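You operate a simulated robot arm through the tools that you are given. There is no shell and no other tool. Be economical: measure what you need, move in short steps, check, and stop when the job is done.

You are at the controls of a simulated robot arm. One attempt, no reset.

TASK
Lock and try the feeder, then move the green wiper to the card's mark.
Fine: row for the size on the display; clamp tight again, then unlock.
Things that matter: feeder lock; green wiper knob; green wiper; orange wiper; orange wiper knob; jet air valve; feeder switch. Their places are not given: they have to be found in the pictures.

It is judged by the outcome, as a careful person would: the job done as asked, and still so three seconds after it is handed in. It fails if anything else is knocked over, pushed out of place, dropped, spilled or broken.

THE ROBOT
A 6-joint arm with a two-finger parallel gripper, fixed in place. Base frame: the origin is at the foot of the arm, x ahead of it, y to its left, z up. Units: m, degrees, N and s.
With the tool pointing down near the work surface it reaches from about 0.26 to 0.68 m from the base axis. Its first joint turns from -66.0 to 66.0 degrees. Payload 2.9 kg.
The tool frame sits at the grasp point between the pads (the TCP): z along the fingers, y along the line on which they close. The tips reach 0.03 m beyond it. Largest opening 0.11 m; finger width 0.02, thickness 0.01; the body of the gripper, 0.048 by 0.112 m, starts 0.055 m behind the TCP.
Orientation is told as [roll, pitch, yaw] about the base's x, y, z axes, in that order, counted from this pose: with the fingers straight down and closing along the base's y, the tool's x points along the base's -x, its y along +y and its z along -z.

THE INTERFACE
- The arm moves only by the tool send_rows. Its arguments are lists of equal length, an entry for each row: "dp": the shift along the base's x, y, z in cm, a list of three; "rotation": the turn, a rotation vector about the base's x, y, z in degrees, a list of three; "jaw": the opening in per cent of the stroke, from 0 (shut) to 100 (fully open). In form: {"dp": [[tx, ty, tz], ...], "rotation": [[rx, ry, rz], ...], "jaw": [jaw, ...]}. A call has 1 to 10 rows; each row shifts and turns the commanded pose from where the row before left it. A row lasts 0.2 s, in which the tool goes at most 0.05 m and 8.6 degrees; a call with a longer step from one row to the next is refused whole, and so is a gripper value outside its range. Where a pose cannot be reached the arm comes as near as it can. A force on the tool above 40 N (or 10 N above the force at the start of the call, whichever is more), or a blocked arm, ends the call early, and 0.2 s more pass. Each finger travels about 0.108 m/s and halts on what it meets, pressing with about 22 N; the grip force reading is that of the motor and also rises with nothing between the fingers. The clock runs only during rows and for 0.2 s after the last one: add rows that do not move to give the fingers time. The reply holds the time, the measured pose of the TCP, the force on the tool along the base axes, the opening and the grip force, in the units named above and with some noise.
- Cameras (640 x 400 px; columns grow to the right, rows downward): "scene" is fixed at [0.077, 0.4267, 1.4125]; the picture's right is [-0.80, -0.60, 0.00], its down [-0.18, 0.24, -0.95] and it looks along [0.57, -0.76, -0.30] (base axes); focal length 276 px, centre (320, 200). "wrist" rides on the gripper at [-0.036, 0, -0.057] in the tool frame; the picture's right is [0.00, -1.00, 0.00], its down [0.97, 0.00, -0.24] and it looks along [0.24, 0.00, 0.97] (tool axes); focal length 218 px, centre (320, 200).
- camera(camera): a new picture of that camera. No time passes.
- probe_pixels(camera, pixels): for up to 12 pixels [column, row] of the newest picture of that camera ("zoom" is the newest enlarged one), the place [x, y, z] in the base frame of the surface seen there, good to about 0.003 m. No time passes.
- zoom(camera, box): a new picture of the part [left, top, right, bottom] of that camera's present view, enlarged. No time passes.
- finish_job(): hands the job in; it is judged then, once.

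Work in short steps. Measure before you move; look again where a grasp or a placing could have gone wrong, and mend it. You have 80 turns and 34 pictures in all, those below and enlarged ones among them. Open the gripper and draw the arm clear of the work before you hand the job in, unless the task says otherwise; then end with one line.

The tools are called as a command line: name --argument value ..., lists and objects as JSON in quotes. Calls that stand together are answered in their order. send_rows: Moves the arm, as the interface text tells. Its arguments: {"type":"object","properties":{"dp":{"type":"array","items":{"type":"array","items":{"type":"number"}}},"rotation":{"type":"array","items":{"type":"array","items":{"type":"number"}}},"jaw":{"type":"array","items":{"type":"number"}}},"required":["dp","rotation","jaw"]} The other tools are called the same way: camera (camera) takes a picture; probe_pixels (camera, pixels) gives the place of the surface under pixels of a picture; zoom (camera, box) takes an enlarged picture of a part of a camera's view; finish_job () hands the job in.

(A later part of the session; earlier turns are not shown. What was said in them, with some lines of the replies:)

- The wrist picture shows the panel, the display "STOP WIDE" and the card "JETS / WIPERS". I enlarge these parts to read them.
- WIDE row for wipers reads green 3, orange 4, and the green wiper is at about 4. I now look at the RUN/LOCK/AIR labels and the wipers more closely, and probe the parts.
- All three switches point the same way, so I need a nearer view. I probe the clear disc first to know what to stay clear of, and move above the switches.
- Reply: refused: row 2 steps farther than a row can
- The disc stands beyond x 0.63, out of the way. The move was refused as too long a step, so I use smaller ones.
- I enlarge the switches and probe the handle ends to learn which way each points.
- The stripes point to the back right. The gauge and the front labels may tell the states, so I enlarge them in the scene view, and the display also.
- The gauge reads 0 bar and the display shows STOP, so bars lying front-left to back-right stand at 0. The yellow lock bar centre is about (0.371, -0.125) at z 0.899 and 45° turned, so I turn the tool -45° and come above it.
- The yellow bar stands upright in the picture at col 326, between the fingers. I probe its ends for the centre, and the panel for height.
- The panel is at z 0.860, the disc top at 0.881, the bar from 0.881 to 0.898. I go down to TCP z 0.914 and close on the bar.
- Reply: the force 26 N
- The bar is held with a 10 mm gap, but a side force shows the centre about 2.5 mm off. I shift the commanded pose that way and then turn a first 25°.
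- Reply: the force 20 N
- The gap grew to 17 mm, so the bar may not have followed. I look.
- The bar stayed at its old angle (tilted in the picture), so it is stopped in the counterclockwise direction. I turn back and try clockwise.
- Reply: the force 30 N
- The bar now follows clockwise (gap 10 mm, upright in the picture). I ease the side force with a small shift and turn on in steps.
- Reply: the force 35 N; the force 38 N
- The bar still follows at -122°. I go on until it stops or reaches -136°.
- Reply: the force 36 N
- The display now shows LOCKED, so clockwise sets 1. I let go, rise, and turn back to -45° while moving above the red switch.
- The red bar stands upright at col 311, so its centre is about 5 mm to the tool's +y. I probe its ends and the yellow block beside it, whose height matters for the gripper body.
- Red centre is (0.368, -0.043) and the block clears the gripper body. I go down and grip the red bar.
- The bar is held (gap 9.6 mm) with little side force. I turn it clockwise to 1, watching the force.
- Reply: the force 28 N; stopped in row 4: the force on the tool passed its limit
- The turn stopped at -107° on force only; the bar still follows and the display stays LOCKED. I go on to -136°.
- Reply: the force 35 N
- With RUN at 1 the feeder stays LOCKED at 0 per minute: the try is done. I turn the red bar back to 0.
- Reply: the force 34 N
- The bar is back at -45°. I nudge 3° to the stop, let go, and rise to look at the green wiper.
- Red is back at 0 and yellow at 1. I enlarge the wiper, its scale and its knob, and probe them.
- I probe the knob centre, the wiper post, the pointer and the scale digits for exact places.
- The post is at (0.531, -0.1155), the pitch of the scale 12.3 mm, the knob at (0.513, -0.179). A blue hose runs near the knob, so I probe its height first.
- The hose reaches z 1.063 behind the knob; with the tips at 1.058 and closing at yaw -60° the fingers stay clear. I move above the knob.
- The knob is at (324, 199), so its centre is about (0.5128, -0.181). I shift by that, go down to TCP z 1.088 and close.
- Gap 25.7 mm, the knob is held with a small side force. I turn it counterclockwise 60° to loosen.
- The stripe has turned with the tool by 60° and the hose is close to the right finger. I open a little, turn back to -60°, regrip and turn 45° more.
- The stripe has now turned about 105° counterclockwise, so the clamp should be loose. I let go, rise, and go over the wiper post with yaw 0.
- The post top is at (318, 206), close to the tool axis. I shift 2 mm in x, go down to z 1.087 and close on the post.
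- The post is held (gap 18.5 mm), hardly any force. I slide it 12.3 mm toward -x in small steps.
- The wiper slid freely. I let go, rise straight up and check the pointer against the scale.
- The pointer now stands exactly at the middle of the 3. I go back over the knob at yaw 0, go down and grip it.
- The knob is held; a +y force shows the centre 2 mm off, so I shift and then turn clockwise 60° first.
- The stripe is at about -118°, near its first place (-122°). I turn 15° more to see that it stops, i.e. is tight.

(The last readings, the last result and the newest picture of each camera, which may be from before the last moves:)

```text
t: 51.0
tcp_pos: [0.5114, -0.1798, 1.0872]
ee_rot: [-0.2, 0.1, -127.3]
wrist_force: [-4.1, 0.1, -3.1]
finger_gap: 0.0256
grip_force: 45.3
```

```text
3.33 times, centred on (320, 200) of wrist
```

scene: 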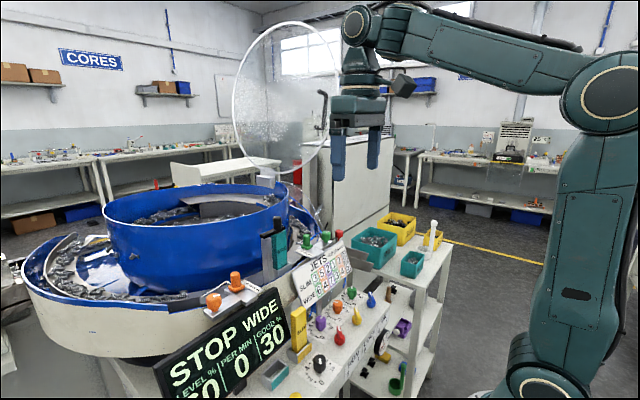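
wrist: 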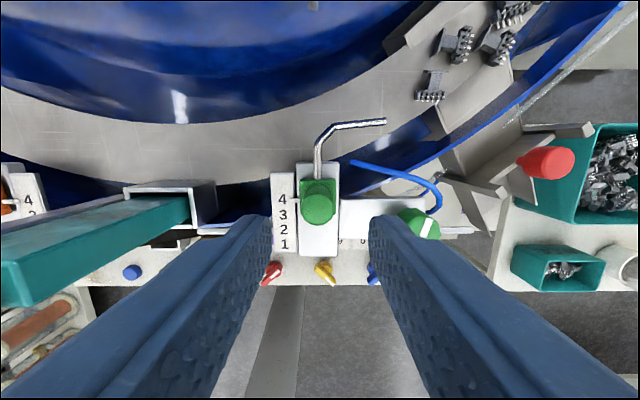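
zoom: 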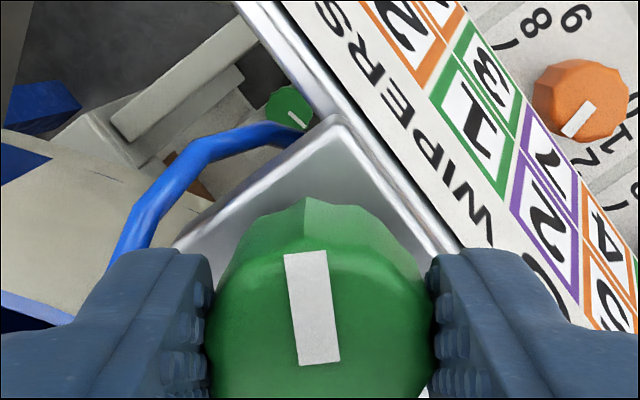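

The stripe stayed at -120° while the tool turned on to -127°: the clamp is at its stop, tight. I open slightly, rise clear of the hose and go over the yellow lock.

send_rows --dp '[[0, 0, 0], [0, 0, 1], [0, 0, 2], [0, 0, 3], [0, 0, 2]]' --rotation '[[0, 0, 0], [0, 0, 0], [0, 0, 0], [0, 0, 0], [0, 0, 0]]' --jaw '[26, 26, 26, 36, 36]'

send_rows --dp '[[-3, 1, 0], [-3, 1, 0], [-3, 1, 0], [-3, 1, 0], [-2.5, 1.2, -1], [0, 0, -4], [0, 0, -4], [0, 0, -4], [0, 0, -4.5], [0, 0, 0]]' --rotation '[[0, 0, -4], [0, 0, -4], [0, 0, 0], [0, 0, 0], [0, 0, 0], [0, 0, 0], [0, 0, 0], [0, 0, 0], [0, 0, 0], [0, 0, 0]]' --jaw '[36, 36, 36, 36, 36, 36, 36, 36, 36, 36]'

camera --camera "wrist"

```text
t: 52.2
tcp_pos: [0.5104, -0.1808, 1.1686]
ee_rot: [-0.2, 0.0, -127.1]
wrist_force: [0.4, 0.0, 0.1]
finger_gap: 0.0396
grip_force: 0.0
```

```text
t: 54.4
tcp_pos: [0.3677, -0.1297, 0.9926]
ee_rot: [-0.3, 0.1, -135.1]
wrist_force: [0.7, 0.2, 0.0]
finger_gap: 0.0396
grip_force: 0.0
```

```text
3 pictures are left
```

wrist: 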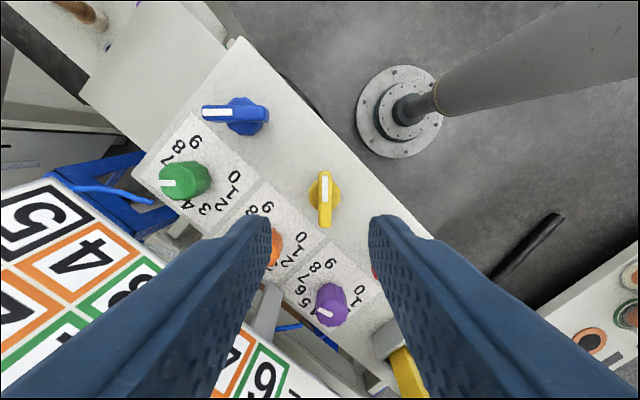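

The yellow bar is at col 324.5, 3 mm to the tool's -y. I shift, go down and grip.

send_rows --dp '[[-0.2, 0.2, -2.5], [0, 0, -2.5], [0, 0, -2.75], [0, 0, 0], [0, 0, 0], [0, 0, 0]]' --rotation '[[0, 0, 0], [0, 0, 0], [0, 0, 0], [0, 0, 0], [0, 0, 0], [0, 0, 0]]' --jaw '[36, 36, 36, 20, 5, 0]'

send_rows --dp '[[0, 0, 0], [0, 0, 0], [0, 0, 0], [0, 0, 0], [0, 0, 0], [0, 0, 0], [0, 0, 0]]' --rotation '[[0, 0, 7], [0, 0, 7], [0, 0, 7], [0, 0, 7], [0, 0, 7], [0, 0, 7], [0, 0, 0]]' --jaw '[0, 0, 0, 0, 0, 0, 0]'

```text
t: 55.8
tcp_pos: [0.3649, -0.1277, 0.9143]
ee_rot: [-0.3, 0.1, -135.0]
wrist_force: [-2.2, 1.5, -2.8]
finger_gap: 0.0099
grip_force: 45.2
```

```text
t: 57.4
tcp_pos: [0.3658, -0.127, 0.9149]
ee_rot: [-0.1, 0.0, -93.2]
wrist_force: [17.8, -15.5, -28.6]
finger_gap: 0.01
grip_force: 44.7
```

The bar follows at -93° with moderate force. I turn on to the 0 stop at about -43°.

send_rows --dp '[[0, 0, 0], [0, 0, 0], [0, 0, 0], [0, 0, 0], [0, 0, 0], [0, 0, 0], [0, 0, 0], [0, 0, 0], [0, 0, 0]]' --rotation '[[0, 0, 7], [0, 0, 7], [0, 0, 7], [0, 0, 7], [0, 0, 7], [0, 0, 7], [0, 0, 6], [0, 0, 2], [0, 0, 0]]' --jaw '[0, 0, 0, 0, 0, 0, 0, 0, 0]'

```text
t: 59.4
tcp_pos: [0.3673, -0.1252, 0.9149]
ee_rot: [0.2, -0.2, -43.0]
wrist_force: [27.8, 8.6, -13.7]
finger_gap: 0.01
grip_force: 44.6
```

At -43° with the bar still held, so it is at 0. I let go and draw the arm up and back.

send_rows --dp '[[0, 0, 0], [0, 0, 0], [0, 0, 3], [0, 0, 4], [0, 0, 4.5], [0, 0, 4.5], [-1, 1, 4], [-1, 1.5, 4], [-1, 1.5, 4], [0, 0, 0]]' --rotation '[[0, 0, 0], [0, 0, 0], [0, 0, 0], [0, 0, 0], [0, 0, 0], [0, 0, 7], [0, 0, 7], [0, 0, 7], [0, 0, 7], [0, 0, 7]]' --jaw '[36, 36, 36, 36, 36, 60, 100, 100, 100, 100]'

zoom --camera "scene" --box '[150, 220, 410, 400]'

camera --camera "wrist"

```text
t: 61.6
tcp_pos: [0.3329, -0.0874, 1.1943]
ee_rot: [0.0, 0.1, -8.0]
wrist_force: [0.3, 0.1, 0.1]
finger_gap: 0.11
grip_force: 0.1
```

```text
2.22 times, centred on (280, 310) of scene
```

zoom: 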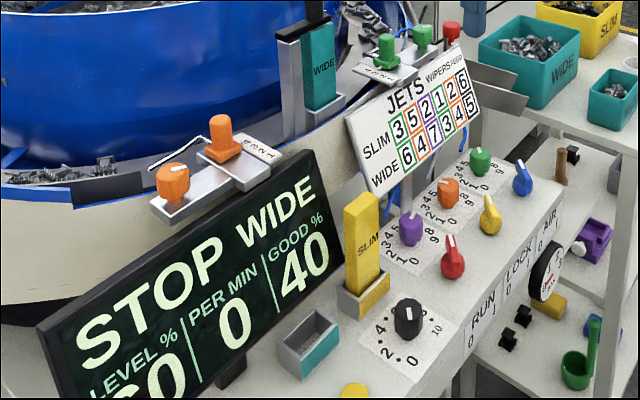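

```text
1 pictures are left
```

wrist: 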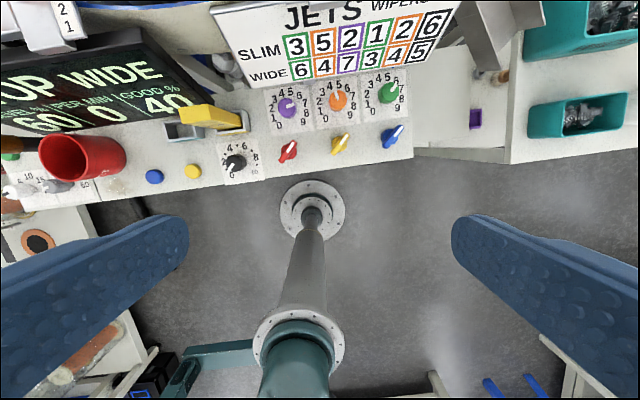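

The display reads STOP again, no longer LOCKED, and GOOD has risen from 30 to 40. All three switches are at 0, the green wiper is clamped at 3, and the arm is clear, so I hand in.

finish_job

```text
The job is handed in.
```

I locked the feeder and tried it: with RUN at 1 it stayed LOCKED at 0 per minute, so I set RUN back to 0. I then moved the green wiper from 4 to 3 (the WIDE row), clamped it tight to its stop and unlocked the feeder.
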